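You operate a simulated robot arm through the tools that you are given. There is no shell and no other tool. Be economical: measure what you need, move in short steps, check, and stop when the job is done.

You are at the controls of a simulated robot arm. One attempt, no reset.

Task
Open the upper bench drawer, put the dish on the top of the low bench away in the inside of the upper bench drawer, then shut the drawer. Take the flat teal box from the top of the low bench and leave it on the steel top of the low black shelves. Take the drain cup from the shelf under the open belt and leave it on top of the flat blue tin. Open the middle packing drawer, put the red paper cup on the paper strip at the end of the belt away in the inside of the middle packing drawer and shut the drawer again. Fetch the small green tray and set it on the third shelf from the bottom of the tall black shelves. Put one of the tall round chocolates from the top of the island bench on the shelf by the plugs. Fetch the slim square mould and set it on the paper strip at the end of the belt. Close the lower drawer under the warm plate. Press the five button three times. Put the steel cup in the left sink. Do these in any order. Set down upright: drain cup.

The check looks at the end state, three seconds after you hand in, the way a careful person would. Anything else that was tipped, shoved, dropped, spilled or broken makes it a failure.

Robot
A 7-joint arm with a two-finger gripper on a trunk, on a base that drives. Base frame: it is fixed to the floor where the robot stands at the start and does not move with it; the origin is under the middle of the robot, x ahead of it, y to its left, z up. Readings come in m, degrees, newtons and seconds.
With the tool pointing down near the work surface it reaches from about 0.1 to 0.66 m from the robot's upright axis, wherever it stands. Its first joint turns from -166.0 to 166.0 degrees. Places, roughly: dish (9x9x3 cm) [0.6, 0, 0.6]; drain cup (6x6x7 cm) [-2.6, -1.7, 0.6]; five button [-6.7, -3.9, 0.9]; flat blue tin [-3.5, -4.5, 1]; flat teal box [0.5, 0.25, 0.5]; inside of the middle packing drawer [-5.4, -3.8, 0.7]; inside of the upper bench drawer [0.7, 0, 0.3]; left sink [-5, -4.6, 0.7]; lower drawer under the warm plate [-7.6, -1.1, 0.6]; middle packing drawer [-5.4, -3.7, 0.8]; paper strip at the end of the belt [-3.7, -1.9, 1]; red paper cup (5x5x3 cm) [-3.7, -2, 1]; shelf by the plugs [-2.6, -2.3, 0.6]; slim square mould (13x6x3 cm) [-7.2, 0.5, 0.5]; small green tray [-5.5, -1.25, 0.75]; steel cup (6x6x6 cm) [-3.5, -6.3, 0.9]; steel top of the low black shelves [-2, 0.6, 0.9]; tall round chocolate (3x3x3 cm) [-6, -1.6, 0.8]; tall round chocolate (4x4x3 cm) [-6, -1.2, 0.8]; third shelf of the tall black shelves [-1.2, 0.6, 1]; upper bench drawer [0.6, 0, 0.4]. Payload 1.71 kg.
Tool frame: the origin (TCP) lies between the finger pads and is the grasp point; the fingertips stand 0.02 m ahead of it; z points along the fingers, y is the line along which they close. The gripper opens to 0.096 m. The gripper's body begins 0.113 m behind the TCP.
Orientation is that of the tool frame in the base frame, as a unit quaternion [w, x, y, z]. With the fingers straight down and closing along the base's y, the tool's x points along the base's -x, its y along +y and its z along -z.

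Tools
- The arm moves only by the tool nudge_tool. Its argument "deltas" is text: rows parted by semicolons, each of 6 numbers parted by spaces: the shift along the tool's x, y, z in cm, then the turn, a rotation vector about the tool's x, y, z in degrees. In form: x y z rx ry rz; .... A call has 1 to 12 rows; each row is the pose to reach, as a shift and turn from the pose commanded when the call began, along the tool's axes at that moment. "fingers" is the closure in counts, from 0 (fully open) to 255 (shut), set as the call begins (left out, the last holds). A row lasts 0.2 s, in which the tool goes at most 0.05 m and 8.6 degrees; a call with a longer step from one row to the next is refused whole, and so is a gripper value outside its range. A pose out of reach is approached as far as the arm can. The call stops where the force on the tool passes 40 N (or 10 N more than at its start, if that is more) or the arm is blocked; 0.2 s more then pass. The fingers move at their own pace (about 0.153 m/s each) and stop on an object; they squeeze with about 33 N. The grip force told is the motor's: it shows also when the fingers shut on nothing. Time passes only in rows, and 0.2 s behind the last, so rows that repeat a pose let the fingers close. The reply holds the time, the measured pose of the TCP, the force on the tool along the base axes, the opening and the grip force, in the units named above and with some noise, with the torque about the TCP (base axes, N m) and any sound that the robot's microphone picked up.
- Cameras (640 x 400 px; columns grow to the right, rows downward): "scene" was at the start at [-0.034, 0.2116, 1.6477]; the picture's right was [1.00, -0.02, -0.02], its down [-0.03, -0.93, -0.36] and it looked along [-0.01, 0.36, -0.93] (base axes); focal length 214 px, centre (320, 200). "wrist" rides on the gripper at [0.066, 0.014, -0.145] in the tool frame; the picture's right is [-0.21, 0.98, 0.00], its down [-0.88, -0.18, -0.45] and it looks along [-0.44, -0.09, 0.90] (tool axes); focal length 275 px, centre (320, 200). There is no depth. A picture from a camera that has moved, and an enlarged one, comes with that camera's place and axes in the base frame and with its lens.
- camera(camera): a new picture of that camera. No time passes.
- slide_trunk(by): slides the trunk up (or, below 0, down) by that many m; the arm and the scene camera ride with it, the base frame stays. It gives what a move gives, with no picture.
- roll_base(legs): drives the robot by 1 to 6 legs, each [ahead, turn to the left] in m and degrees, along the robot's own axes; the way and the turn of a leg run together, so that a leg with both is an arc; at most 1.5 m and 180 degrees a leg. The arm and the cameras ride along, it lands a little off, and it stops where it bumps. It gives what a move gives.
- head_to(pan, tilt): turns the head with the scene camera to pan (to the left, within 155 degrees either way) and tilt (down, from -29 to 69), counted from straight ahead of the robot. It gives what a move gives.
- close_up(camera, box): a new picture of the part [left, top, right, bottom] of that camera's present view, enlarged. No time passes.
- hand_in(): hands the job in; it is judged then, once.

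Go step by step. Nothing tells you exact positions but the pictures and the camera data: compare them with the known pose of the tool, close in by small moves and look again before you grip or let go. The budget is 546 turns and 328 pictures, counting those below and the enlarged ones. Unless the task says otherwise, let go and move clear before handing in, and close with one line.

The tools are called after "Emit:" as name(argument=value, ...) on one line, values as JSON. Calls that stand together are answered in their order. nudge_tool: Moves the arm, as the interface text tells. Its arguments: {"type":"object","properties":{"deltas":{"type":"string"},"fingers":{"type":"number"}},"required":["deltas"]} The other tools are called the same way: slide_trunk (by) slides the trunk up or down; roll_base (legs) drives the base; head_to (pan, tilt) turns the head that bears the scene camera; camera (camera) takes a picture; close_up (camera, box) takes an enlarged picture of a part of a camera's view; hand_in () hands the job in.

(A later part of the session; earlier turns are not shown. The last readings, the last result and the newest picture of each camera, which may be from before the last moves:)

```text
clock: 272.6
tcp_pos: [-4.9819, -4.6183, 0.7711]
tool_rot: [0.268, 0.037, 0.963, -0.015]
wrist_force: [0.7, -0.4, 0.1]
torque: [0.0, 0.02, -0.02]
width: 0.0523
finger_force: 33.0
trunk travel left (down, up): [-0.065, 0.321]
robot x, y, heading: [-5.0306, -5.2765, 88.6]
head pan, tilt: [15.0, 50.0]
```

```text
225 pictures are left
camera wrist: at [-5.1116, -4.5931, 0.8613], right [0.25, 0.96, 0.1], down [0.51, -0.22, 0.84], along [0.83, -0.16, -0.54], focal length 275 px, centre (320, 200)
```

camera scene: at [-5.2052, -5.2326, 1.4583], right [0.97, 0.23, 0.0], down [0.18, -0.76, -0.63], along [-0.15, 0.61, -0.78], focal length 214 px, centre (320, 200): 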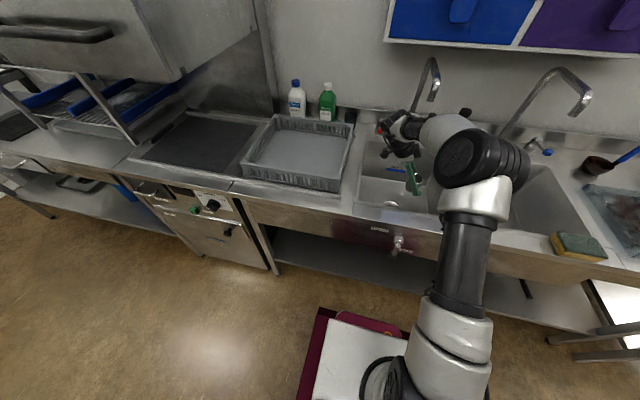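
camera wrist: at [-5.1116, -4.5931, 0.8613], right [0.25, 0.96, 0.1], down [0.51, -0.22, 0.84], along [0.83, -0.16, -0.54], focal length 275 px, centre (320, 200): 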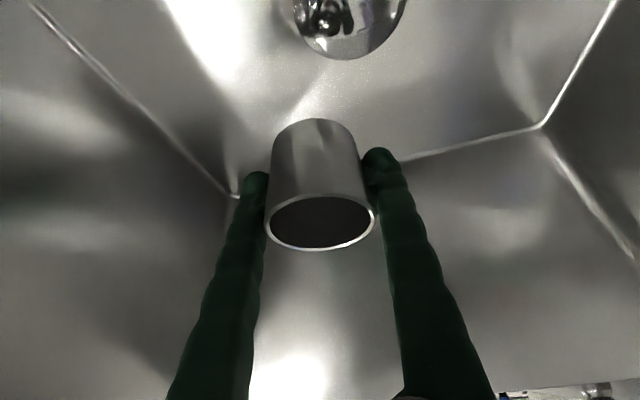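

More depth remains (bottom ≈0.67). Continue down.

Emit:
nudge_tool(deltas="1.03 0 1.7 0 0 0; 2.06 0 3.4 0 0 0; 2.6 0 4.3 0 0 0; 3.1 0 5.1 0 0 0; 3.6 0 6 0 0 0; 4.1 0 6.8 0 0 0; 4.6 0 7.6 0 0 0")

Emit:
camera(camera="wrist")

```text
clock: 274.2
tcp_pos: [-4.9816, -4.6177, 0.6889]
tool_rot: [0.27, 0.039, 0.962, -0.011]
wrist_force: [1.6, -3.2, 38.2]
torque: [-0.12, 0.62, 0.05]
width: 0.0522
finger_force: 33.0
trunk travel left (down, up): [-0.065, 0.321]
robot x, y, heading: [-5.0296, -5.2779, 88.4]
head pan, tilt: [15.0, 50.0]
```

```text
224 pictures are left
camera wrist: at [-5.1111, -4.5939, 0.7777], right [0.25, 0.96, 0.11], down [0.5, -0.23, 0.84], along [0.83, -0.16, -0.54], focal length 275 px, centre (320, 200)
```

wrist: 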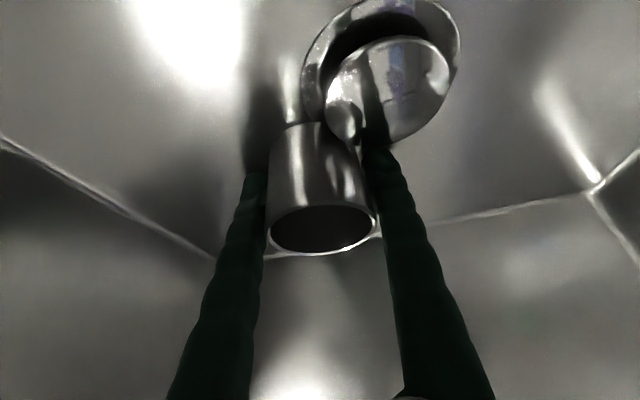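

The cup stands on the sink bottom. Raise slightly, open, and rise out vertically.

Emit:
nudge_tool(deltas="-0.4 0 -0.6 0 0 0; -0.4 0 -0.6 0 0 0")

Emit:
nudge_tool(deltas="0 0 0 0 0 0; 0 0 0 0 0 0; -2 0 -3.4 0 0 0; -4 0 -6.8 0 0 0; -6 0 -10.2 0 0 0; -8 0 -13.6 0 0 0; -10 0 -17 0 0 0; -12 0 -20.4 0 0 0; -12 0 -20.4 0 0 0", fingers=60)

Emit:
camera(camera="wrist")

```text
clock: 274.8
tcp_pos: [-4.9831, -4.6205, 0.6877]
tool_rot: [0.267, 0.036, 0.963, -0.015]
wrist_force: [1.4, 1.5, 7.0]
torque: [0.3, -0.08, -0.05]
width: 0.0524
finger_force: 32.9
trunk travel left (down, up): [-0.065, 0.321]
robot x, y, heading: [-5.03, -5.2764, 88.3]
head pan, tilt: [15.0, 50.0]
```

```text
clock: 276.8
tcp_pos: [-4.9818, -4.6147, 0.9264]
tool_rot: [0.268, 0.036, 0.963, -0.015]
wrist_force: [0.2, 0.5, -0.3]
torque: [-0.02, 0.02, -0.04]
width: 0.0735
finger_force: 0.1
trunk travel left (down, up): [-0.065, 0.321]
robot x, y, heading: [-5.031, -5.2754, 88.7]
head pan, tilt: [15.0, 50.0]
```

```text
223 pictures are left
camera wrist: at [-5.1113, -4.5894, 1.017], right [0.25, 0.96, 0.1], down [0.5, -0.22, 0.84], along [0.83, -0.16, -0.54], focal length 275 px, centre (320, 200)
```

wrist: 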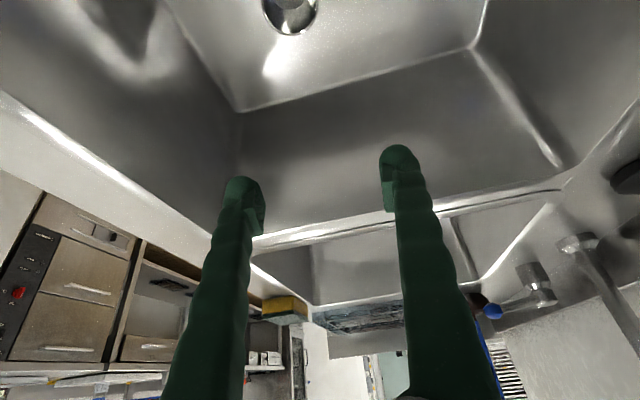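

Check that the cup stayed in the sink.

Emit:
close_up(camera="scene", box=[330, 120, 490, 260])

```text
2.86 times, centred on (410, 190) of scene
camera zoom: at [-5.2053, -5.2327, 1.4583], right [0.97, 0.23, 0.0], down [0.18, -0.76, -0.63], along [-0.15, 0.61, -0.78], focal length 613 px, centre (63, 229)
```

zoom: 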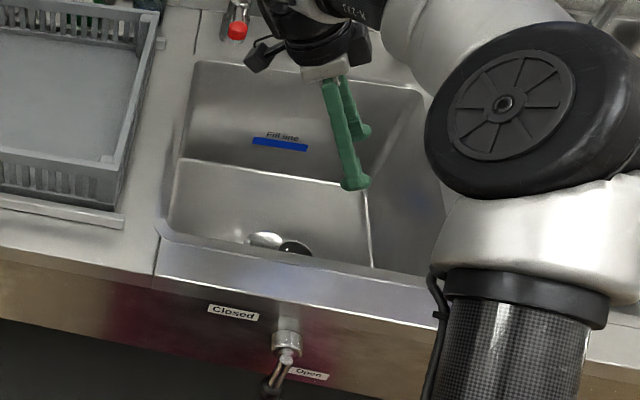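

The cup is in the left sink beside the drain. Retract, make the tool vertical, and drive back round to the packing bench.

Emit:
slide_trunk(by=0.2)

Emit:
nudge_tool(deltas="0 -4 0 0 0 0; 0 -8 0 0 0 0; 0 -12 0 0 8 0; 0 -16 0 0 16 0; 0 -20 0 0 24 0; 0 -23 0 0 31 0; 0 -23 0 0 31 0")

Emit:
roll_base(legs=[[-0.07, 0], [0, -88.5], [1.5, 0], [0.95, 0]])

Emit:
head_to(pan=40, tilt=30)

Emit:
camera(camera="scene")

```text
clock: 278.9
tcp_pos: [-4.9807, -4.6136, 1.126]
tool_rot: [0.268, 0.037, 0.962, -0.016]
wrist_force: [0.3, 0.3, 1.1]
torque: [0.01, 0.02, 0.0]
width: 0.0735
finger_force: 0.0
trunk travel left (down, up): [-0.265, 0.121]
robot x, y, heading: [-5.0247, -5.2809, 88.6]
head pan, tilt: [15.0, 50.0]
```

```text
clock: 280.6
tcp_pos: [-5.0011, -4.8436, 1.1269]
tool_rot: [0.001, 0.039, 0.999, -0.004]
wrist_force: [-0.3, 0.7, -0.2]
torque: [0.0, -0.06, 0.02]
width: 0.0736
finger_force: 0.1
trunk travel left (down, up): [-0.265, 0.121]
robot x, y, heading: [-5.0266, -5.2794, 88.6]
head pan, tilt: [15.0, 50.0]
```

```text
clock: 298.6
tcp_pos: [-2.1256, -5.4187, 1.1272]
tool_rot: [-0.002, 0.732, 0.682, -0.005]
wrist_force: [0.2, 0.6, -0.6]
torque: [0.0, 0.05, 0.01]
width: 0.0733
finger_force: 0.1
trunk travel left (down, up): [-0.265, 0.121]
robot x, y, heading: [-2.5607, -5.397, -1.0]
head pan, tilt: [15.0, 50.0]
```

```text
clock: 299.5
tcp_pos: [-2.1413, -5.4196, 1.131]
tool_rot: [0.004, 0.732, 0.681, -0.001]
wrist_force: [0.5, 0.4, 0.0]
torque: [-0.05, 0.02, -0.02]
width: 0.073
finger_force: 0.1
trunk travel left (down, up): [-0.265, 0.121]
robot x, y, heading: [-2.5595, -5.3927, -0.9]
head pan, tilt: [40.0, 30.0]
```

```text
221 pictures are left
camera scene: at [-2.5197, -5.1814, 1.6878], right [0.63, -0.78, -0.01], down [-0.4, -0.31, -0.86], along [0.66, 0.54, -0.51], focal length 214 px, centre (320, 200)
```

scene: 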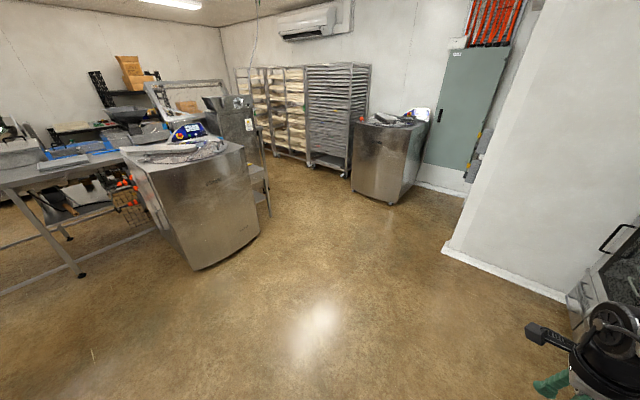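

I can see the back of the belt with orange plugs; zoom to learn the shelf there for later, then drive on.

Emit:
close_up(camera="scene", box=[0, 120, 200, 280])

Emit:
roll_base(legs=[[0, 92], [1.5, 0], [0.85, 0]])

Emit:
head_to(pan=0, tilt=35)

Emit:
camera(camera="scene")

```text
2.50 times, centred on (100, 200) of scene
camera zoom: at [-2.5197, -5.1814, 1.6878], right [0.63, -0.78, -0.01], down [-0.4, -0.31, -0.86], along [0.66, 0.54, -0.51], focal length 536 px, centre (870, 200)
```

zoom: 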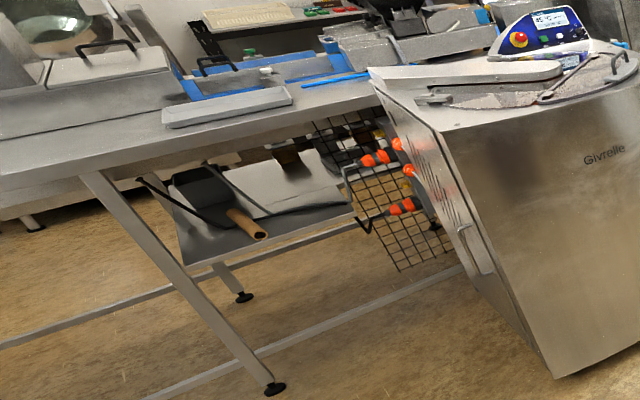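

```text
clock: 316.7
tcp_pos: [-2.5977, -2.5962, 1.1316]
tool_rot: [0.004, 0.017, 1.0, 0.003]
wrist_force: [0.4, 0.4, 0.4]
torque: [-0.01, -0.01, 0.0]
width: 0.0735
finger_force: 0.0
trunk travel left (down, up): [-0.265, 0.121]
robot x, y, heading: [-2.6021, -3.0202, 91.1]
head pan, tilt: [40.0, 30.0]
```

```text
clock: 317.8
tcp_pos: [-2.5965, -2.6131, 1.1351]
tool_rot: [0.006, 0.017, 1.0, 0.009]
wrist_force: [0.2, 0.2, -0.1]
torque: [0.03, -0.02, -0.01]
width: 0.0733
finger_force: 0.1
trunk travel left (down, up): [-0.265, 0.121]
robot x, y, heading: [-2.6047, -3.0168, 91.3]
head pan, tilt: [0.0, 35.0]
```

```text
219 pictures are left
camera scene: at [-2.7648, -2.9618, 1.6798], right [1.0, 0.02, 0.0], down [0.01, -0.59, -0.81], along [-0.02, 0.81, -0.59], focal length 214 px, centre (320, 200)
```

scene: 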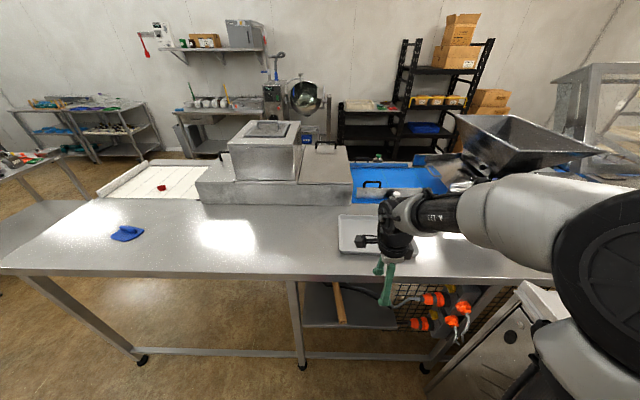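

Zoom on this shelf by the plugs while I'm here, plus the red cup area.

Emit:
close_up(camera="scene", box=[280, 260, 490, 390])

Emit:
close_up(camera="scene", box=[60, 140, 220, 240])

```text
3.05 times, centred on (385, 325) of scene
camera zoom: at [-2.7648, -2.9618, 1.6798], right [1.0, 0.02, 0.0], down [0.01, -0.59, -0.81], along [-0.02, 0.81, -0.59], focal length 654 px, centre (122, -181)
```

zoom: 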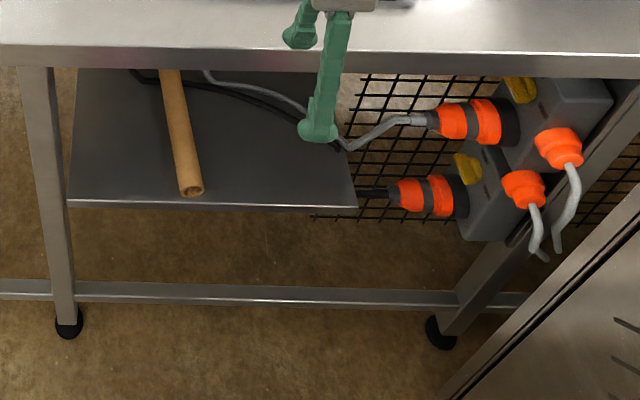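

```text
4.00 times, centred on (140, 190) of scene
camera zoom: at [-2.7648, -2.9618, 1.6798], right [1.0, 0.02, 0.0], down [0.01, -0.59, -0.81], along [-0.02, 0.81, -0.59], focal length 858 px, centre (1040, 240)
```

zoom: 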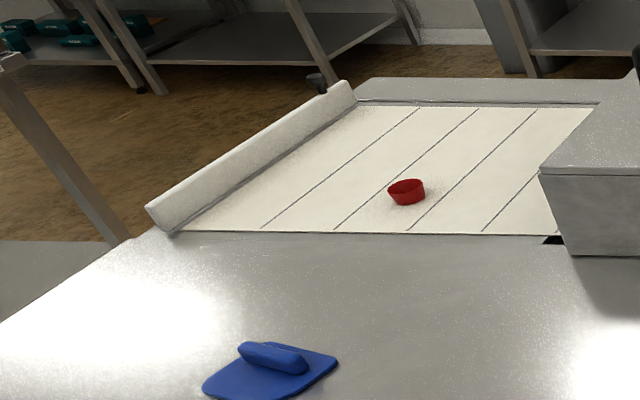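

Shelf by the plugs: gray shelf, x -2.86…-2.42, back edge y≈-2.5, free between the brush handle and the plugs. Now drive to the packing bench's middle drawer at x≈-5.43.

Emit:
roll_base(legs=[[0, 89.5], [1.5, 0], [1.35, 0], [0, 89]])

Emit:
camera(camera="scene")

Emit:
camera(camera="wrist")

```text
clock: 341.6
tcp_pos: [-5.4658, -3.4973, 1.1346]
tool_rot: [0.009, 1.0, -0.012, -0.008]
wrist_force: [0.3, 0.0, -0.9]
torque: [0.01, 0.04, -0.02]
width: 0.0736
finger_force: 0.1
trunk travel left (down, up): [-0.265, 0.121]
robot x, y, heading: [-5.464, -3.0926, -88.2]
head pan, tilt: [0.0, 35.0]
```

```text
216 pictures are left
camera scene: at [-5.3102, -3.144, 1.6798], right [-1.0, -0.03, 0.0], down [-0.02, 0.59, -0.81], along [0.02, -0.81, -0.59], focal length 214 px, centre (320, 200)
```

scene: 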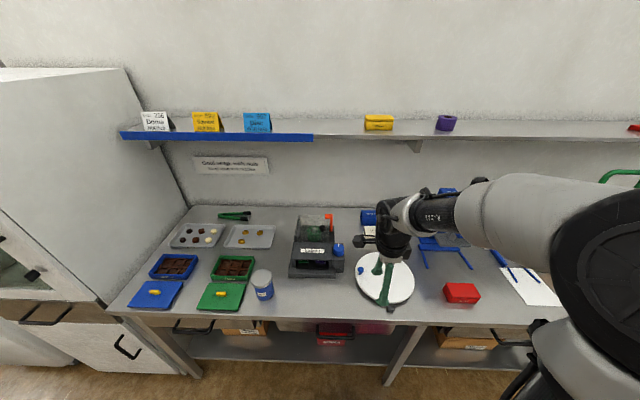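

```text
215 pictures are left
camera wrist: at [-5.3981, -3.5087, 1.2794], right [-0.23, -0.97, 0.02], down [-0.87, 0.21, 0.45], along [-0.45, 0.09, -0.89], focal length 275 px, centre (320, 200)
```

wrist: 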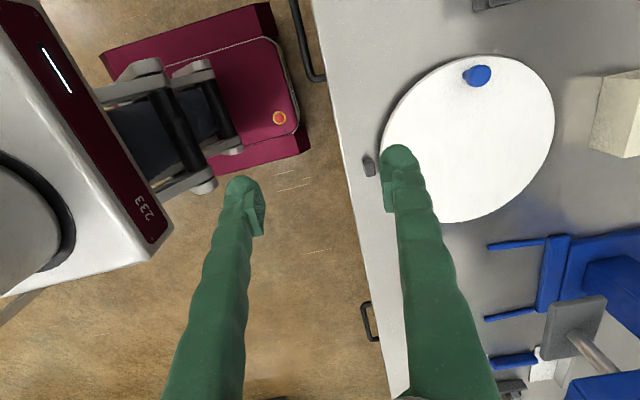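

Middle drawer's black handle appears at about (-5.365, -3.51), projecting from the bench edge. Zoom for detail.

Emit:
close_up(camera="scene", box=[270, 300, 400, 380])

Emit:
close_up(camera="wrist", box=[250, 0, 410, 100])

```text
4.92 times, centred on (335, 340) of scene
camera zoom: at [-5.3102, -3.144, 1.6798], right [-1.0, -0.03, 0.0], down [-0.02, 0.59, -0.81], along [0.02, -0.81, -0.59], focal length 1056 px, centre (246, -489)
```

zoom: 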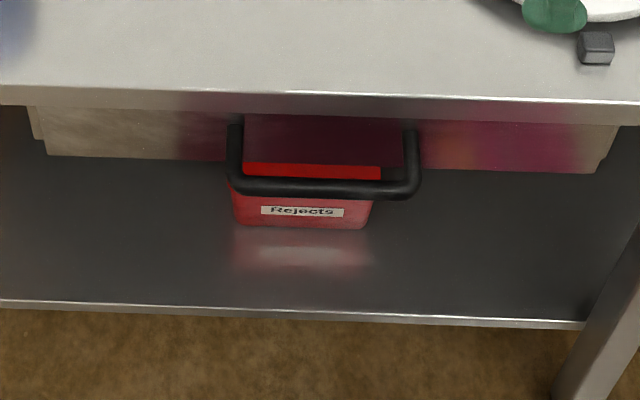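

```text
4.00 times, centred on (330, 50) of wrist
camera zoom: at [-5.3981, -3.5087, 1.2794], right [-0.23, -0.97, 0.02], down [-0.87, 0.21, 0.45], along [-0.45, 0.09, -0.89], focal length 1101 px, centre (280, 800)
```

zoom: 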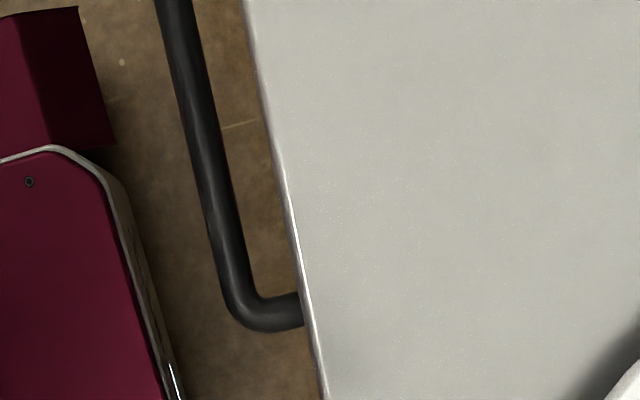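

The bar sits about 2.5 cm off the bench edge; I'll grip it from the front with the fingers above and below it. Back up 0.2 m, pitch the tool forward, and lower.

Emit:
roll_base(legs=[[-0.22, 0]])

Emit:
nudge_tool(deltas="1 1 0 -8 0 0; 2 2 0 -16 0 0; 3 3 1 -24 0 0; 4 4 2 -32 0 0; 5 5 3 -40 0 0; 6 6 4 -48 0 0; 7 7 5 -56 0 0; 8 8 6 -64 0 0; 9 8 6 -72 0 0; 9 8 6 -75 0 0; 9 8 6 -75 0 0", fingers=110)

Emit:
slide_trunk(by=-0.2)

Emit:
camera(camera="wrist")

Emit:
camera(camera="scene")

```text
clock: 342.4
tcp_pos: [-5.4737, -3.4458, 1.1476]
tool_rot: [0.03, 0.999, -0.006, -0.025]
wrist_force: [-0.8, -0.2, 0.4]
torque: [0.01, 0.04, 0.0]
width: 0.0734
finger_force: 0.1
trunk travel left (down, up): [-0.265, 0.121]
robot x, y, heading: [-5.4658, -3.0832, -88.2]
head pan, tilt: [0.0, 35.0]
stopped in leg 1: the robot was blocked; the commanded pose is now the measured one
```

```text
clock: 344.8
tcp_pos: [-5.3395, -3.6143, 1.0652]
tool_rot: [0.631, 0.776, 0.012, -0.021]
wrist_force: [0.6, -1.1, 0.4]
torque: [-0.01, 0.02, -0.02]
width: 0.0546
finger_force: 0.1
out of reach, approached as far as the arm can: row 4, 5, 6, 7, 8, 9, 10, 11
trunk travel left (down, up): [-0.265, 0.121]
robot x, y, heading: [-5.4631, -3.0877, -88.6]
head pan, tilt: [0.0, 35.0]
```

```text
clock: 346.4
tcp_pos: [-5.3316, -3.6096, 0.9227]
tool_rot: [0.653, 0.758, 0.009, -0.009]
wrist_force: [-0.6, 9.0, 13.0]
torque: [0.1, -0.12, 0.09]
width: 0.0485
finger_force: 0.0
trunk travel left (down, up): [-0.102, 0.283]
robot x, y, heading: [-5.4643, -3.0843, -88.4]
head pan, tilt: [0.0, 35.0]
stopped: the force on the tool passed its limit at 48 N (the readings are from after the stop); the commanded pose is now the measured one
```

```text
212 pictures are left
camera wrist: at [-5.2662, -3.4679, 0.9563], right [-0.18, -0.14, 0.97], down [-0.88, 0.47, -0.09], along [-0.44, -0.87, -0.21], focal length 275 px, centre (320, 200)
```

wrist: 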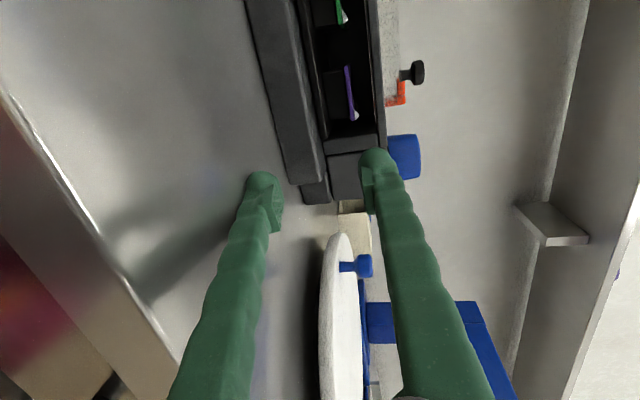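

```text
211 pictures are left
camera scene: at [-5.3105, -3.1279, 1.5167], right [-1.0, -0.03, 0.0], down [-0.02, 0.58, -0.81], along [0.02, -0.81, -0.58], focal length 214 px, centre (320, 200)
```

scene: 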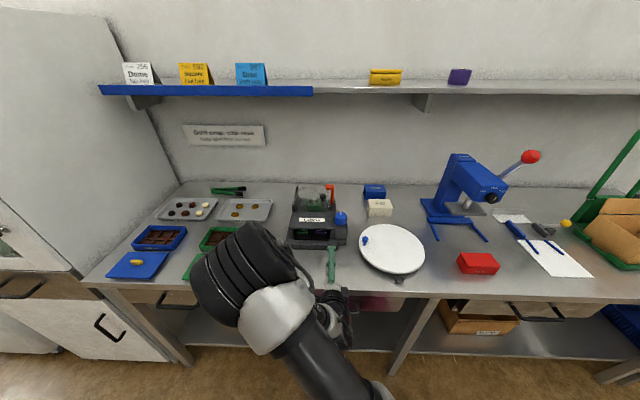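

I must be more careful: backing was blocked (island behind me), and the fingertips touched the bench top. Raise first and check what's behind.

Emit:
slide_trunk(by=0.12)

Emit:
camera(camera="scene")

Emit:
head_to(pan=150, tilt=45)

Emit:
camera(camera="scene")

Emit:
head_to(pan=-150, tilt=45)

Emit:
camera(camera="scene")

```text
clock: 347.9
tcp_pos: [-5.3305, -3.6149, 1.0429]
tool_rot: [0.654, 0.756, 0.009, -0.007]
wrist_force: [-0.3, -1.2, -0.2]
torque: [-0.02, 0.0, -0.03]
width: 0.0546
finger_force: 0.0
trunk travel left (down, up): [-0.222, 0.163]
robot x, y, heading: [-5.4629, -3.0834, -88.5]
head pan, tilt: [0.0, 35.0]
```

```text
210 pictures are left
camera scene: at [-5.3102, -3.1351, 1.6376], right [-1.0, -0.03, 0.0], down [-0.02, 0.59, -0.81], along [0.02, -0.81, -0.59], focal length 214 px, centre (320, 200)
```

scene: 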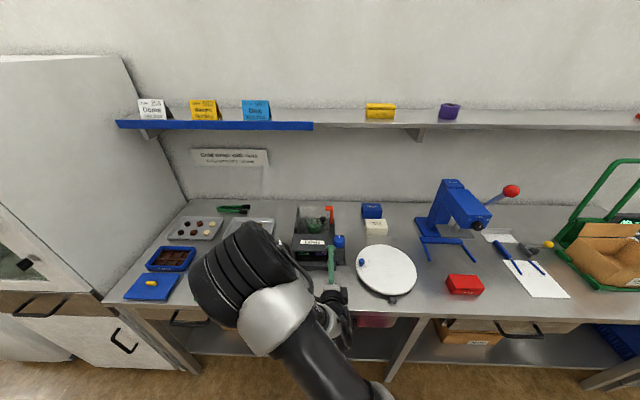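

```text
clock: 350.2
tcp_pos: [-5.3304, -3.6136, 1.0439]
tool_rot: [0.653, 0.757, 0.009, -0.008]
wrist_force: [0.5, -0.1, 0.5]
torque: [0.01, 0.02, 0.02]
width: 0.0546
finger_force: 0.1
trunk travel left (down, up): [-0.222, 0.163]
robot x, y, heading: [-5.4627, -3.0859, -88.3]
head pan, tilt: [150.0, 45.0]
```

```text
209 pictures are left
camera scene: at [-5.2741, -2.9753, 1.6253], right [0.88, -0.48, -0.01], down [-0.34, -0.61, -0.72], along [0.34, 0.63, -0.7], focal length 214 px, centre (320, 200)
```

scene: 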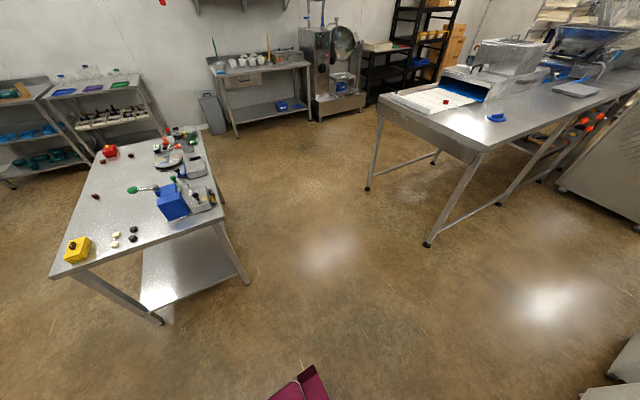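

```text
clock: 354.3
tcp_pos: [-5.3315, -3.6154, 1.0435]
tool_rot: [0.654, 0.756, 0.008, -0.007]
wrist_force: [0.8, 0.6, -0.2]
torque: [0.02, -0.02, -0.02]
width: 0.0546
finger_force: 0.1
trunk travel left (down, up): [-0.222, 0.163]
robot x, y, heading: [-5.4616, -3.0847, -88.2]
head pan, tilt: [-150.0, 45.0]
```

```text
208 pictures are left
camera scene: at [-5.3555, -2.9776, 1.6253], right [0.85, 0.52, 0.01], down [0.37, -0.59, -0.72], along [-0.37, 0.61, -0.7], focal length 214 px, centre (320, 200)
```

scene: 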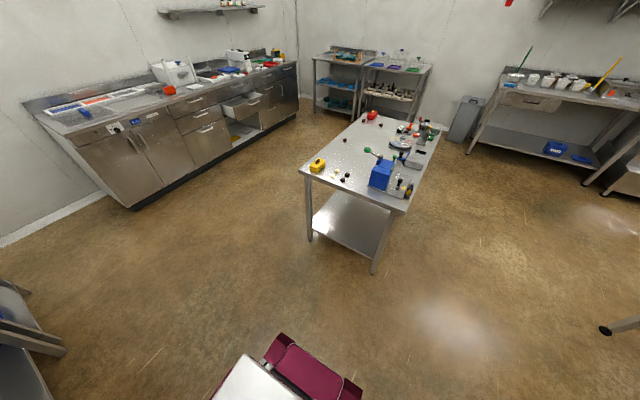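

Behind me is free for over a metre, so try backing again in a small step, arm raised.

Emit:
roll_base(legs=[[-0.1, 0]])

Emit:
head_to(pan=0, tilt=50)

Emit:
camera(camera="scene")

```text
clock: 355.5
tcp_pos: [-5.3484, -3.4906, 1.0392]
tool_rot: [0.642, 0.766, 0.011, -0.023]
wrist_force: [0.3, -0.7, -0.4]
torque: [-0.03, 0.02, -0.01]
width: 0.0545
finger_force: 0.1
trunk travel left (down, up): [-0.222, 0.163]
robot x, y, heading: [-5.4692, -2.9845, -88.3]
head pan, tilt: [-150.0, 45.0]
```

```text
clock: 357.9
tcp_pos: [-5.3385, -3.5143, 1.0369]
tool_rot: [0.647, 0.763, 0.01, -0.014]
wrist_force: [0.2, -0.2, -0.6]
torque: [0.03, 0.02, -0.03]
width: 0.0546
finger_force: 0.1
trunk travel left (down, up): [-0.222, 0.163]
robot x, y, heading: [-5.465, -2.9869, -88.4]
head pan, tilt: [0.0, 50.0]
```

```text
207 pictures are left
camera scene: at [-5.3136, -3.0225, 1.6159], right [-1.0, -0.03, 0.0], down [-0.02, 0.78, -0.63], along [0.02, -0.63, -0.78], focal length 214 px, centre (320, 200)
```

scene: 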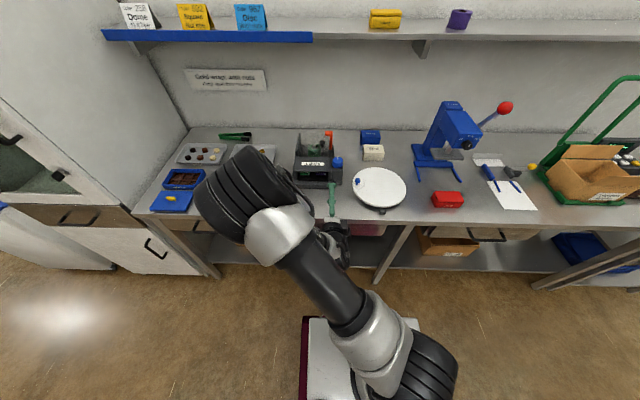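

Backing works now. I back another 0.12 m, lower the trunk, and view the bar with the wrist camera.

Emit:
roll_base(legs=[[-0.12, 0]])

Emit:
slide_trunk(by=-0.2)

Emit:
camera(camera="wrist")

Emit:
close_up(camera="scene", box=[260, 180, 420, 280])

```text
clock: 359.1
tcp_pos: [-5.3521, -3.3746, 1.0346]
tool_rot: [0.639, 0.769, 0.01, -0.023]
wrist_force: [0.0, -0.7, -0.3]
torque: [-0.05, 0.03, -0.02]
width: 0.0546
finger_force: 0.1
trunk travel left (down, up): [-0.222, 0.163]
robot x, y, heading: [-5.4715, -2.8665, -88.3]
head pan, tilt: [0.0, 50.0]
```

```text
clock: 361.3
tcp_pos: [-5.3503, -3.3931, 0.8272]
tool_rot: [0.633, 0.774, 0.011, -0.023]
wrist_force: [-1.0, -0.4, 0.7]
torque: [-0.02, 0.03, -0.01]
width: 0.0548
finger_force: 0.1
trunk travel left (down, up): [-0.022, 0.363]
robot x, y, heading: [-5.4714, -2.8651, -88.5]
head pan, tilt: [0.0, 50.0]
```

```text
206 pictures are left
camera wrist: at [-5.281, -3.2541, 0.8662], right [-0.16, -0.19, 0.97], down [-0.87, 0.48, -0.05], along [-0.46, -0.85, -0.24], focal length 275 px, centre (320, 200)
```

wrist: 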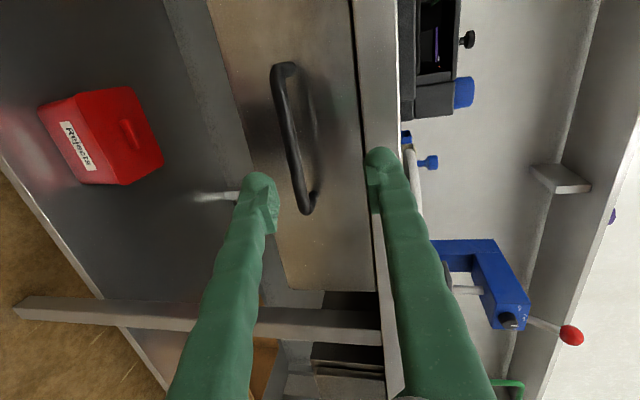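

```text
4.00 times, centred on (340, 230) of scene
camera zoom: at [-5.3171, -2.8995, 1.4157], right [-1.0, -0.03, 0.0], down [-0.02, 0.78, -0.63], along [0.02, -0.63, -0.78], focal length 858 px, centre (240, 80)
```

zoom: 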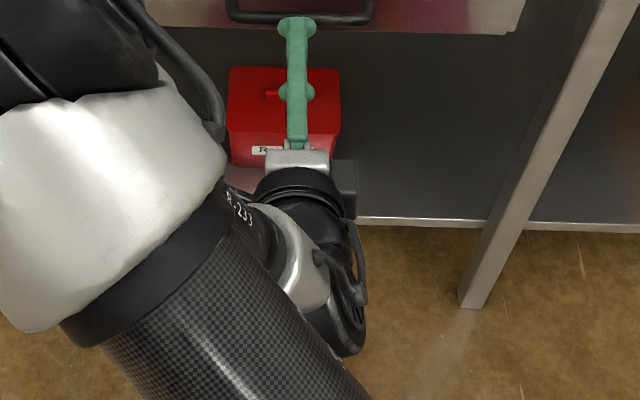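

The bar's centre is at (-5.345, -3.49, 0.785), seen between finger levels. Drop 2.2 cm, go forward 9.7 cm and check.

Emit:
nudge_tool(deltas="0.4 -2.2 1 0 0 0; 0.8 -2.2 4 0 0 0; 0.8 -2.2 7 0 0 0; 0.8 -2.2 9.7 0 0 0; 0.8 -2.2 9.7 0 0 0")

Emit:
camera(camera="wrist")

```text
clock: 362.5
tcp_pos: [-5.3459, -3.4823, 0.7863]
tool_rot: [0.632, 0.774, 0.01, -0.024]
wrist_force: [-0.5, 0.7, 0.8]
torque: [0.02, 0.0, -0.01]
width: 0.0546
finger_force: 0.1
trunk travel left (down, up): [-0.022, 0.363]
robot x, y, heading: [-5.4708, -2.8685, -88.4]
head pan, tilt: [0.0, 50.0]
```

```text
204 pictures are left
camera wrist: at [-5.2774, -3.3436, 0.825], right [-0.16, -0.19, 0.97], down [-0.87, 0.48, -0.05], along [-0.46, -0.85, -0.25], focal length 275 px, centre (320, 200)
```

wrist: 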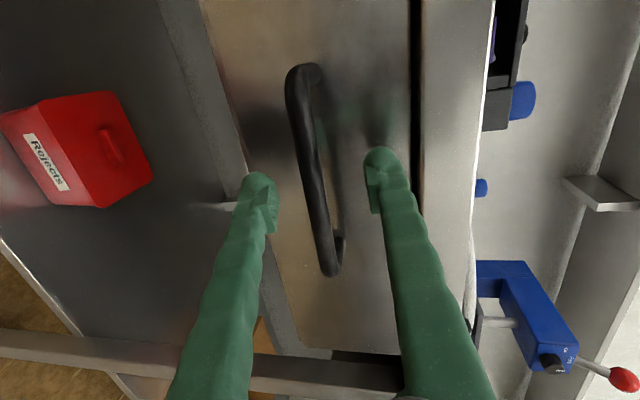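

Two wrist views place the bar at (-5.363, -3.556, 0.762), about 7 cm further. Move in and check.

Emit:
nudge_tool(deltas="-0.6 -0.3 3 0 0 0; -1.3 -0.6 6 0 0 0; -1.3 -0.6 7.2 0 0 0; -1.3 -0.6 7.2 0 0 0")

Emit:
camera(camera="wrist")

```text
clock: 363.0
tcp_pos: [-5.3542, -3.5046, 0.7835]
tool_rot: [0.636, 0.771, 0.012, -0.023]
wrist_force: [-0.3, -0.4, -0.7]
torque: [-0.04, -0.02, 0.0]
width: 0.0543
finger_force: 0.1
trunk travel left (down, up): [-0.022, 0.363]
robot x, y, heading: [-5.4718, -2.8651, -88.0]
head pan, tilt: [0.0, 50.0]
stopped in row 2: the force on the tool passed its limit at 77 N (the readings are from after the stop); the commanded pose is now the measured one
```

```text
203 pictures are left
camera wrist: at [-5.2845, -3.3647, 0.8205], right [-0.16, -0.18, 0.97], down [-0.87, 0.48, -0.05], along [-0.46, -0.86, -0.24], focal length 275 px, centre (320, 200)
```

wrist: 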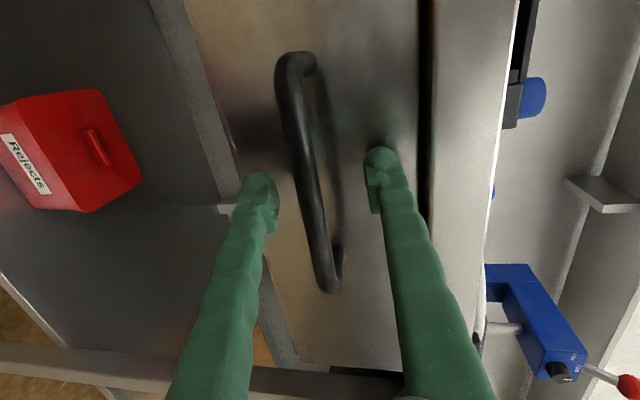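

The tips met the drawer front, so the bar is already between the pads. Back off 6 mm and close on the bar.

Emit:
nudge_tool(deltas="0 0 -0.6 0 0 0; 0 0 -0.6 0 0 0; 0 0 -0.6 0 0 0", fingers=255)

Emit:
camera(camera="wrist")

```text
clock: 363.9
tcp_pos: [-5.3548, -3.4813, 0.7787]
tool_rot: [0.627, 0.778, 0.013, -0.026]
wrist_force: [-2.9, 2.7, -55.2]
torque: [0.01, -0.63, -0.39]
width: 0.0098
finger_force: 35.2
trunk travel left (down, up): [-0.022, 0.363]
robot x, y, heading: [-5.4726, -2.8624, -88.4]
head pan, tilt: [0.0, 50.0]
stopped in row 3: the force on the tool passed its limit at 41 N (the readings are from after the stop); the commanded pose is now the measured one
```

```text
202 pictures are left
camera wrist: at [-5.2844, -3.3424, 0.8189], right [-0.15, -0.21, 0.97], down [-0.87, 0.48, -0.04], along [-0.46, -0.85, -0.25], focal length 275 px, centre (320, 200)
```

wrist: 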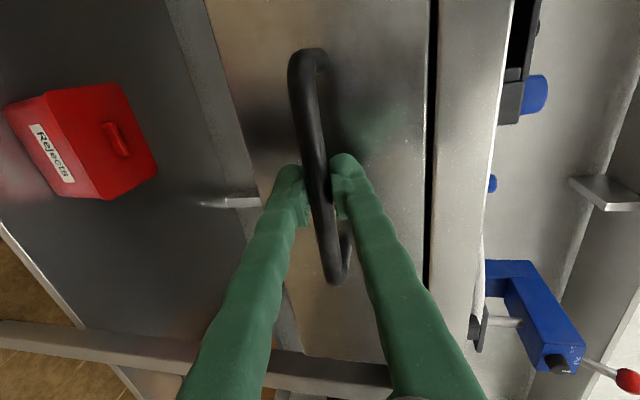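

Bar gripped. Pull straight back with the arm.

Emit:
nudge_tool(deltas="0 -0.4 -2 0 0 0; 0 -0.8 -4 0 0 0; 0 -1.2 -6 0 0 0; 0 -1.6 -8 0 0 0; 0 -2 -10 0 0 0; 0 -2 -10 0 0 0")

Emit:
camera(camera="wrist")

```text
clock: 364.5
tcp_pos: [-5.3545, -3.4222, 0.7786]
tool_rot: [0.623, 0.781, 0.013, -0.029]
wrist_force: [-1.9, 2.9, -65.4]
torque: [0.18, -0.61, -0.59]
width: 0.0106
finger_force: 35.0
trunk travel left (down, up): [-0.022, 0.363]
robot x, y, heading: [-5.4702, -2.8657, -88.3]
head pan, tilt: [0.0, 50.0]
stopped in row 3: the force on the tool passed its limit at 68 N (the readings are from after the stop); the commanded pose is now the measured one
```

```text
201 pictures are left
camera wrist: at [-5.2838, -3.2836, 0.8209], right [-0.15, -0.21, 0.96], down [-0.87, 0.49, -0.03], along [-0.46, -0.85, -0.26], focal length 275 px, centre (320, 200)
```

wrist: 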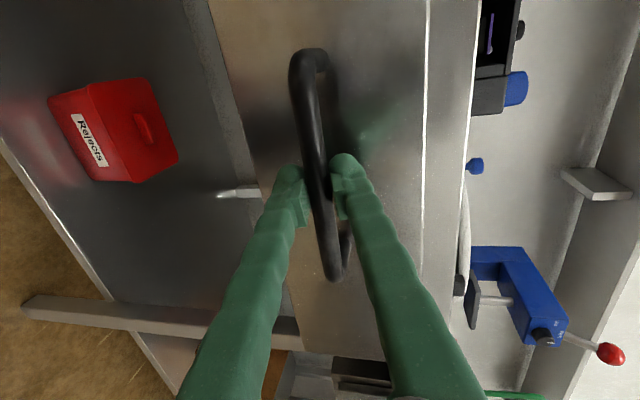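

The drawer is coming out; a vertical stress builds, so I relax 8 mm downward and keep pulling.

Emit:
nudge_tool(deltas="0 -0.4 0.1 0 0 0; 0 -0.8 0.2 0 0 0; 0 -0.8 0.2 0 0 0")

Emit:
nudge_tool(deltas="0 -0.44 -1.95 0 0 0; 0 -0.88 -3.9 0 0 0; 0 -1.33 -5.84 0 0 0; 0 -1.78 -7.8 0 0 0; 0 -2.2 -9.7 0 0 0; 0 -2.2 -9.7 0 0 0")

```text
clock: 365.3
tcp_pos: [-5.3541, -3.4256, 0.7781]
tool_rot: [0.633, 0.774, 0.012, -0.025]
wrist_force: [-1.3, 0.7, -37.2]
torque: [0.13, -0.64, -0.37]
width: 0.01
finger_force: 35.0
trunk travel left (down, up): [-0.022, 0.363]
robot x, y, heading: [-5.4713, -2.864, -88.3]
head pan, tilt: [0.0, 50.0]
```

```text
clock: 366.5
tcp_pos: [-5.3405, -3.3633, 0.7795]
tool_rot: [0.65, 0.76, 0.006, -0.021]
wrist_force: [-24.9, -1.9, -34.4]
torque: [0.08, -0.57, -0.42]
width: 0.0096
finger_force: 34.9
out of reach, approached as far as the arm can: row 3, 4, 5
trunk travel left (down, up): [-0.022, 0.363]
robot x, y, heading: [-5.4688, -2.8639, -88.9]
head pan, tilt: [0.0, 50.0]
stopped in row 5: the force on the tool passed its limit at 58 N (the readings are from after the stop); the commanded pose is now the measured one
```

The arm is at its inner limit; pull the rest with the base.

Emit:
roll_base(legs=[[-0.07, 0]])

Emit:
camera(camera="wrist")

Emit:
camera(camera="scene")

```text
clock: 367.6
tcp_pos: [-5.3181, -3.2902, 0.7795]
tool_rot: [0.656, 0.755, 0.007, 0.001]
wrist_force: [-25.3, 1.2, -57.7]
torque: [0.36, -0.07, -0.04]
width: 0.0103
finger_force: 35.2
trunk travel left (down, up): [-0.022, 0.363]
robot x, y, heading: [-5.47, -2.8056, -88.1]
head pan, tilt: [0.0, 50.0]
stopped in leg 1: the force on the tool passed its limit at 54 N (the readings are from after the stop); the commanded pose is now the measured one
```

```text
200 pictures are left
camera wrist: at [-5.2542, -3.1478, 0.813], right [-0.2, -0.14, 0.97], down [-0.88, 0.46, -0.11], along [-0.43, -0.88, -0.21], focal length 275 px, centre (320, 200)
```

wrist: 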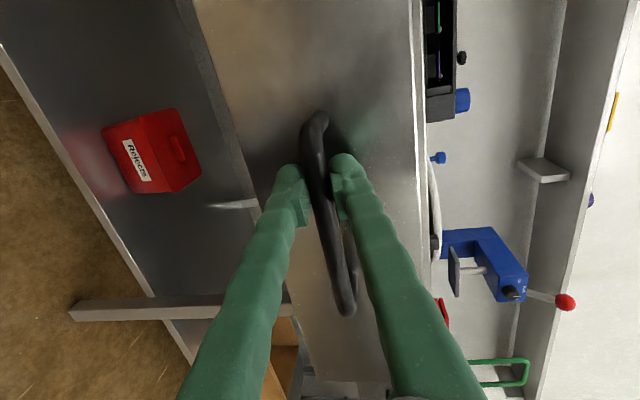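

```text
199 pictures are left
camera scene: at [-5.3194, -2.8415, 1.4156], right [-1.0, -0.03, 0.0], down [-0.02, 0.78, -0.63], along [0.02, -0.63, -0.78], focal length 214 px, centre (320, 200)
```

scene: 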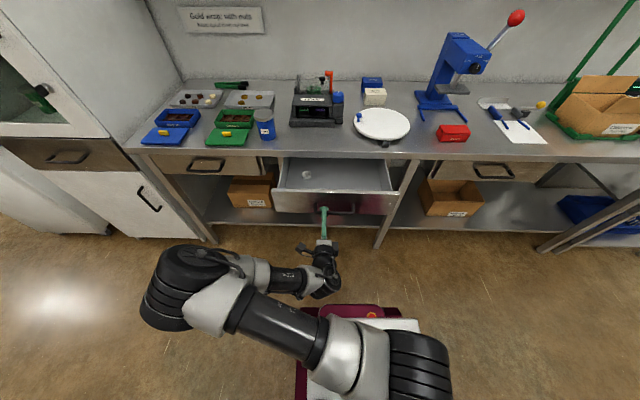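

The drawer is open about 20 cm. Open the fingers and back away.

Emit:
nudge_tool(deltas="0 0 0 0 0 0; 0 0 0 0 0 0; 0 0 0 0 0 0", fingers=110)

Emit:
roll_base(legs=[[-0.15, 0]])

Emit:
close_up(camera="scene", box=[200, 130, 460, 290])

```text
clock: 368.4
tcp_pos: [-5.3164, -3.2913, 0.7883]
tool_rot: [0.665, 0.746, 0.005, 0.005]
wrist_force: [-0.2, -0.3, -0.5]
torque: [0.04, 0.04, 0.04]
width: 0.0546
finger_force: 0.1
trunk travel left (down, up): [-0.022, 0.363]
robot x, y, heading: [-5.4724, -2.8029, -88.3]
head pan, tilt: [0.0, 50.0]
```

```text
clock: 369.8
tcp_pos: [-5.3376, -3.1274, 0.7909]
tool_rot: [0.66, 0.751, 0.005, -0.013]
wrist_force: [-0.8, -0.6, 0.1]
torque: [-0.03, 0.01, 0.0]
width: 0.0549
finger_force: 0.0
trunk travel left (down, up): [-0.022, 0.363]
robot x, y, heading: [-5.4753, -2.6493, -88.6]
head pan, tilt: [0.0, 50.0]
```

```text
2.46 times, centred on (330, 210) of scene
camera zoom: at [-5.3241, -2.6429, 1.4163], right [-1.0, -0.03, 0.0], down [-0.02, 0.76, -0.65], along [0.02, -0.65, -0.76], focal length 528 px, centre (295, 175)
```

zoom: 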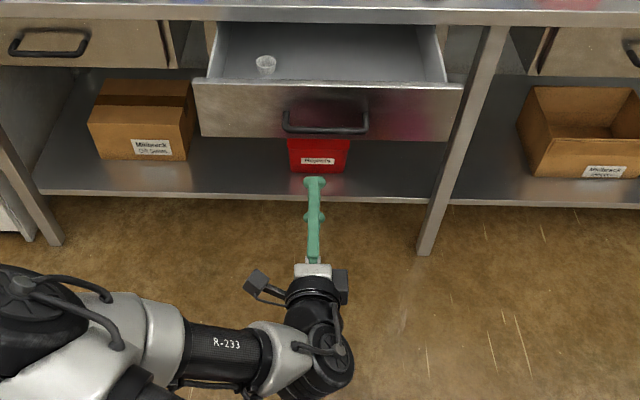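

Drawer open, with another small paper cup inside at left. Next, empty-handed, press the five button near (-6.7, -3.9): raise and drive over to look.

Emit:
slide_trunk(by=0.28)

Emit:
roll_base(legs=[[0, -90], [1.15, 0], [0, 90]])

Emit:
head_to(pan=0, tilt=35)

Emit:
camera(camera="scene")

```text
clock: 372.6
tcp_pos: [-5.3279, -3.1472, 1.0624]
tool_rot: [0.658, 0.753, 0.006, -0.003]
wrist_force: [-0.3, -0.3, 0.5]
torque: [-0.01, 0.0, 0.01]
width: 0.0546
finger_force: 0.1
trunk travel left (down, up): [-0.302, 0.083]
robot x, y, heading: [-5.4761, -2.6535, -88.3]
head pan, tilt: [0.0, 50.0]
```

```text
clock: 388.1
tcp_pos: [-6.5049, -3.1781, 1.0607]
tool_rot: [0.657, 0.754, -0.002, -0.019]
wrist_force: [0.8, -0.3, 0.1]
torque: [0.05, 0.04, 0.01]
width: 0.0545
finger_force: 0.0
trunk travel left (down, up): [-0.302, 0.083]
robot x, y, heading: [-6.643, -2.6826, -89.3]
head pan, tilt: [0.0, 50.0]
```

```text
clock: 388.8
tcp_pos: [-6.4902, -3.1705, 1.0677]
tool_rot: [0.668, 0.744, -0.001, -0.001]
wrist_force: [-0.4, 0.4, 1.1]
torque: [0.0, -0.01, 0.04]
width: 0.0545
finger_force: 0.0
trunk travel left (down, up): [-0.302, 0.083]
robot x, y, heading: [-6.6416, -2.6814, -89.0]
head pan, tilt: [0.0, 35.0]
```

```text
197 pictures are left
camera scene: at [-6.4909, -2.7358, 1.7173], right [-1.0, -0.01, 0.0], down [-0.01, 0.59, -0.81], along [0.01, -0.81, -0.59], focal length 214 px, centre (320, 200)
```

scene: 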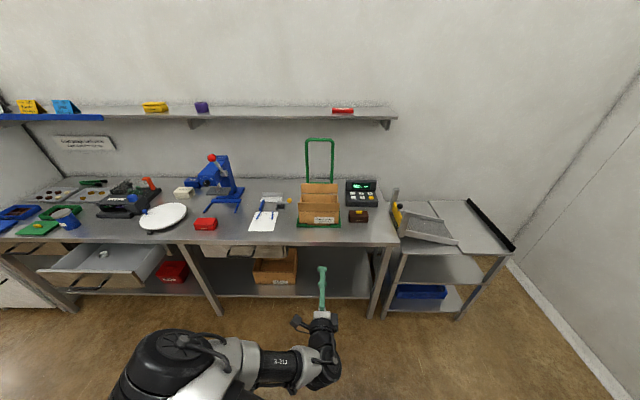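

A black keypad terminal stands at the bench's right end. Zoom in.

Emit:
close_up(camera="scene", box=[330, 170, 394, 210])

Emit:
close_up(camera="scene", box=[280, 120, 440, 260])

```text
10.00 times, centred on (362, 190) of scene
camera zoom: at [-6.4909, -2.7358, 1.7173], right [-1.0, -0.01, 0.0], down [-0.01, 0.59, -0.81], along [0.01, -0.81, -0.59], focal length 2145 px, centre (-100, 300)
```

zoom: 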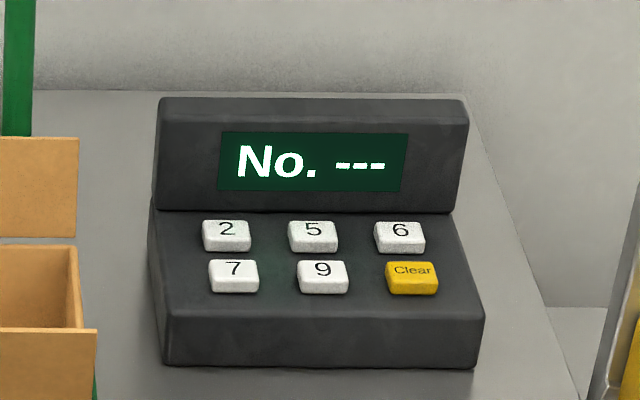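

```text
2.86 times, centred on (360, 190) of scene
camera zoom: at [-6.4909, -2.7358, 1.7173], right [-1.0, -0.01, 0.0], down [-0.01, 0.59, -0.81], along [0.01, -0.81, -0.59], focal length 613 px, centre (206, 229)
```

zoom: 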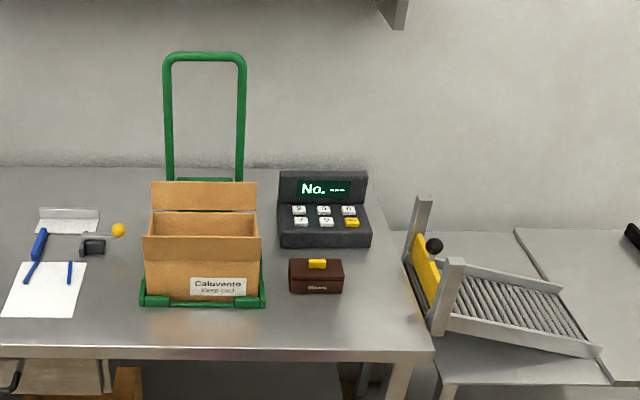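

Button "5" is the middle of the top row at about (-6.738, -3.861). I bring the tool back to vertical with fingers shut, shifting to the right.

Emit:
nudge_tool(deltas="-2 0 0 8 0 0; -4 0 0 16 0 0; -6 0 0 24 0 0; -8 0 0 32 0 0; -10 0 0 40 0 0; -12 0 0 48 0 0; -14 0 0 56 0 0; -16 0 0 64 0 0; -18 0 0 72 0 0; -20 0 0 80 0 0; -22 0 0 84 0 0; -22 0 0 84 0 0", fingers=255)

Emit:
camera(camera="scene")

```text
clock: 391.4
tcp_pos: [-6.7091, -3.0871, 0.9789]
tool_rot: [0.096, 0.995, -0.009, -0.015]
wrist_force: [-0.1, -0.1, -0.2]
torque: [-0.01, -0.01, -0.02]
width: 0.0
finger_force: 28.9
out of reach, approached as far as the arm can: row 1, 2, 3, 4, 5, 7, 8, 9, 10, 11, 12
trunk travel left (down, up): [-0.302, 0.083]
robot x, y, heading: [-6.6445, -2.6805, -89.3]
head pan, tilt: [0.0, 35.0]
```

```text
194 pictures are left
camera scene: at [-6.4907, -2.7358, 1.7174], right [-1.0, -0.01, 0.0], down [-0.01, 0.59, -0.81], along [0.01, -0.81, -0.59], focal length 214 px, centre (320, 200)
```

scene: 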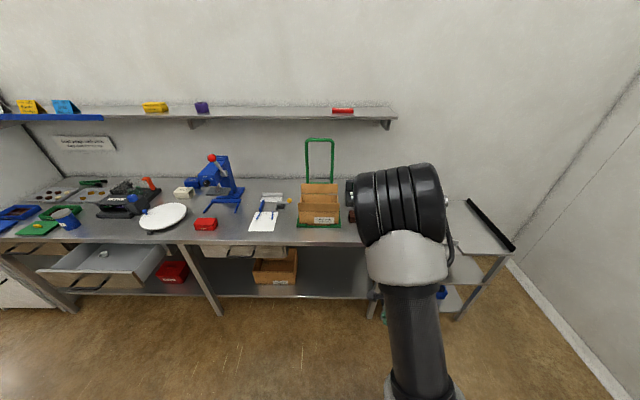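

Raise the tool and extend a little so the arm takes a better posture.

Emit:
nudge_tool(deltas="0 1 -3 2 0 0; 0 2 -6 4 0 0; 0 3 -9 6 0 0; 0 5 -12 8 0 0; 0 7 -14 11 0 0; 0 9 -16 11 0 0; 0 9 -16 11 0 0")

Emit:
camera(camera="scene")

Emit:
camera(camera="wrist")

```text
clock: 393.0
tcp_pos: [-6.7084, -3.0821, 0.9821]
tool_rot: [0.094, 0.995, -0.008, -0.016]
wrist_force: [0.0, -0.5, 0.3]
torque: [-0.02, -0.02, 0.01]
width: 0.0002
finger_force: 29.9
out of reach, approached as far as the arm can: row 1, 2, 3, 4, 5, 6, 7
trunk travel left (down, up): [-0.302, 0.083]
robot x, y, heading: [-6.644, -2.6812, -89.0]
head pan, tilt: [0.0, 35.0]
```

```text
193 pictures are left
camera scene: at [-6.4903, -2.7353, 1.7173], right [-1.0, -0.01, 0.0], down [-0.01, 0.59, -0.81], along [0.01, -0.81, -0.59], focal length 214 px, centre (320, 200)
```

scene: 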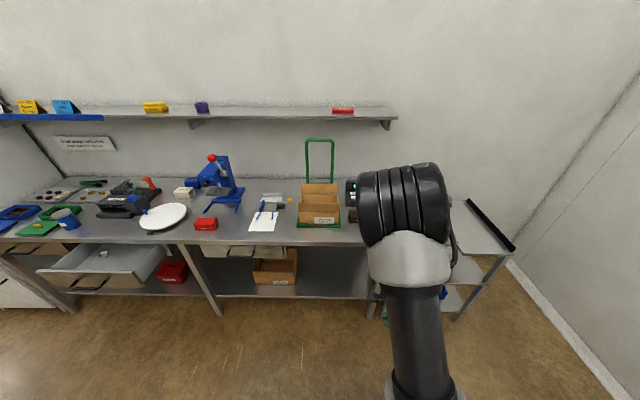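

```text
192 pictures are left
camera wrist: at [-6.6389, -3.0691, 1.1244], right [-0.22, -0.96, 0.19], down [-0.86, 0.28, 0.43], along [-0.46, -0.07, -0.88], focal length 275 px, centre (320, 200)
```

wrist: 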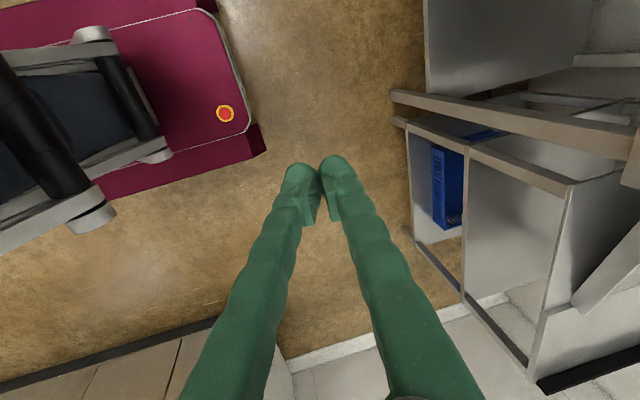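

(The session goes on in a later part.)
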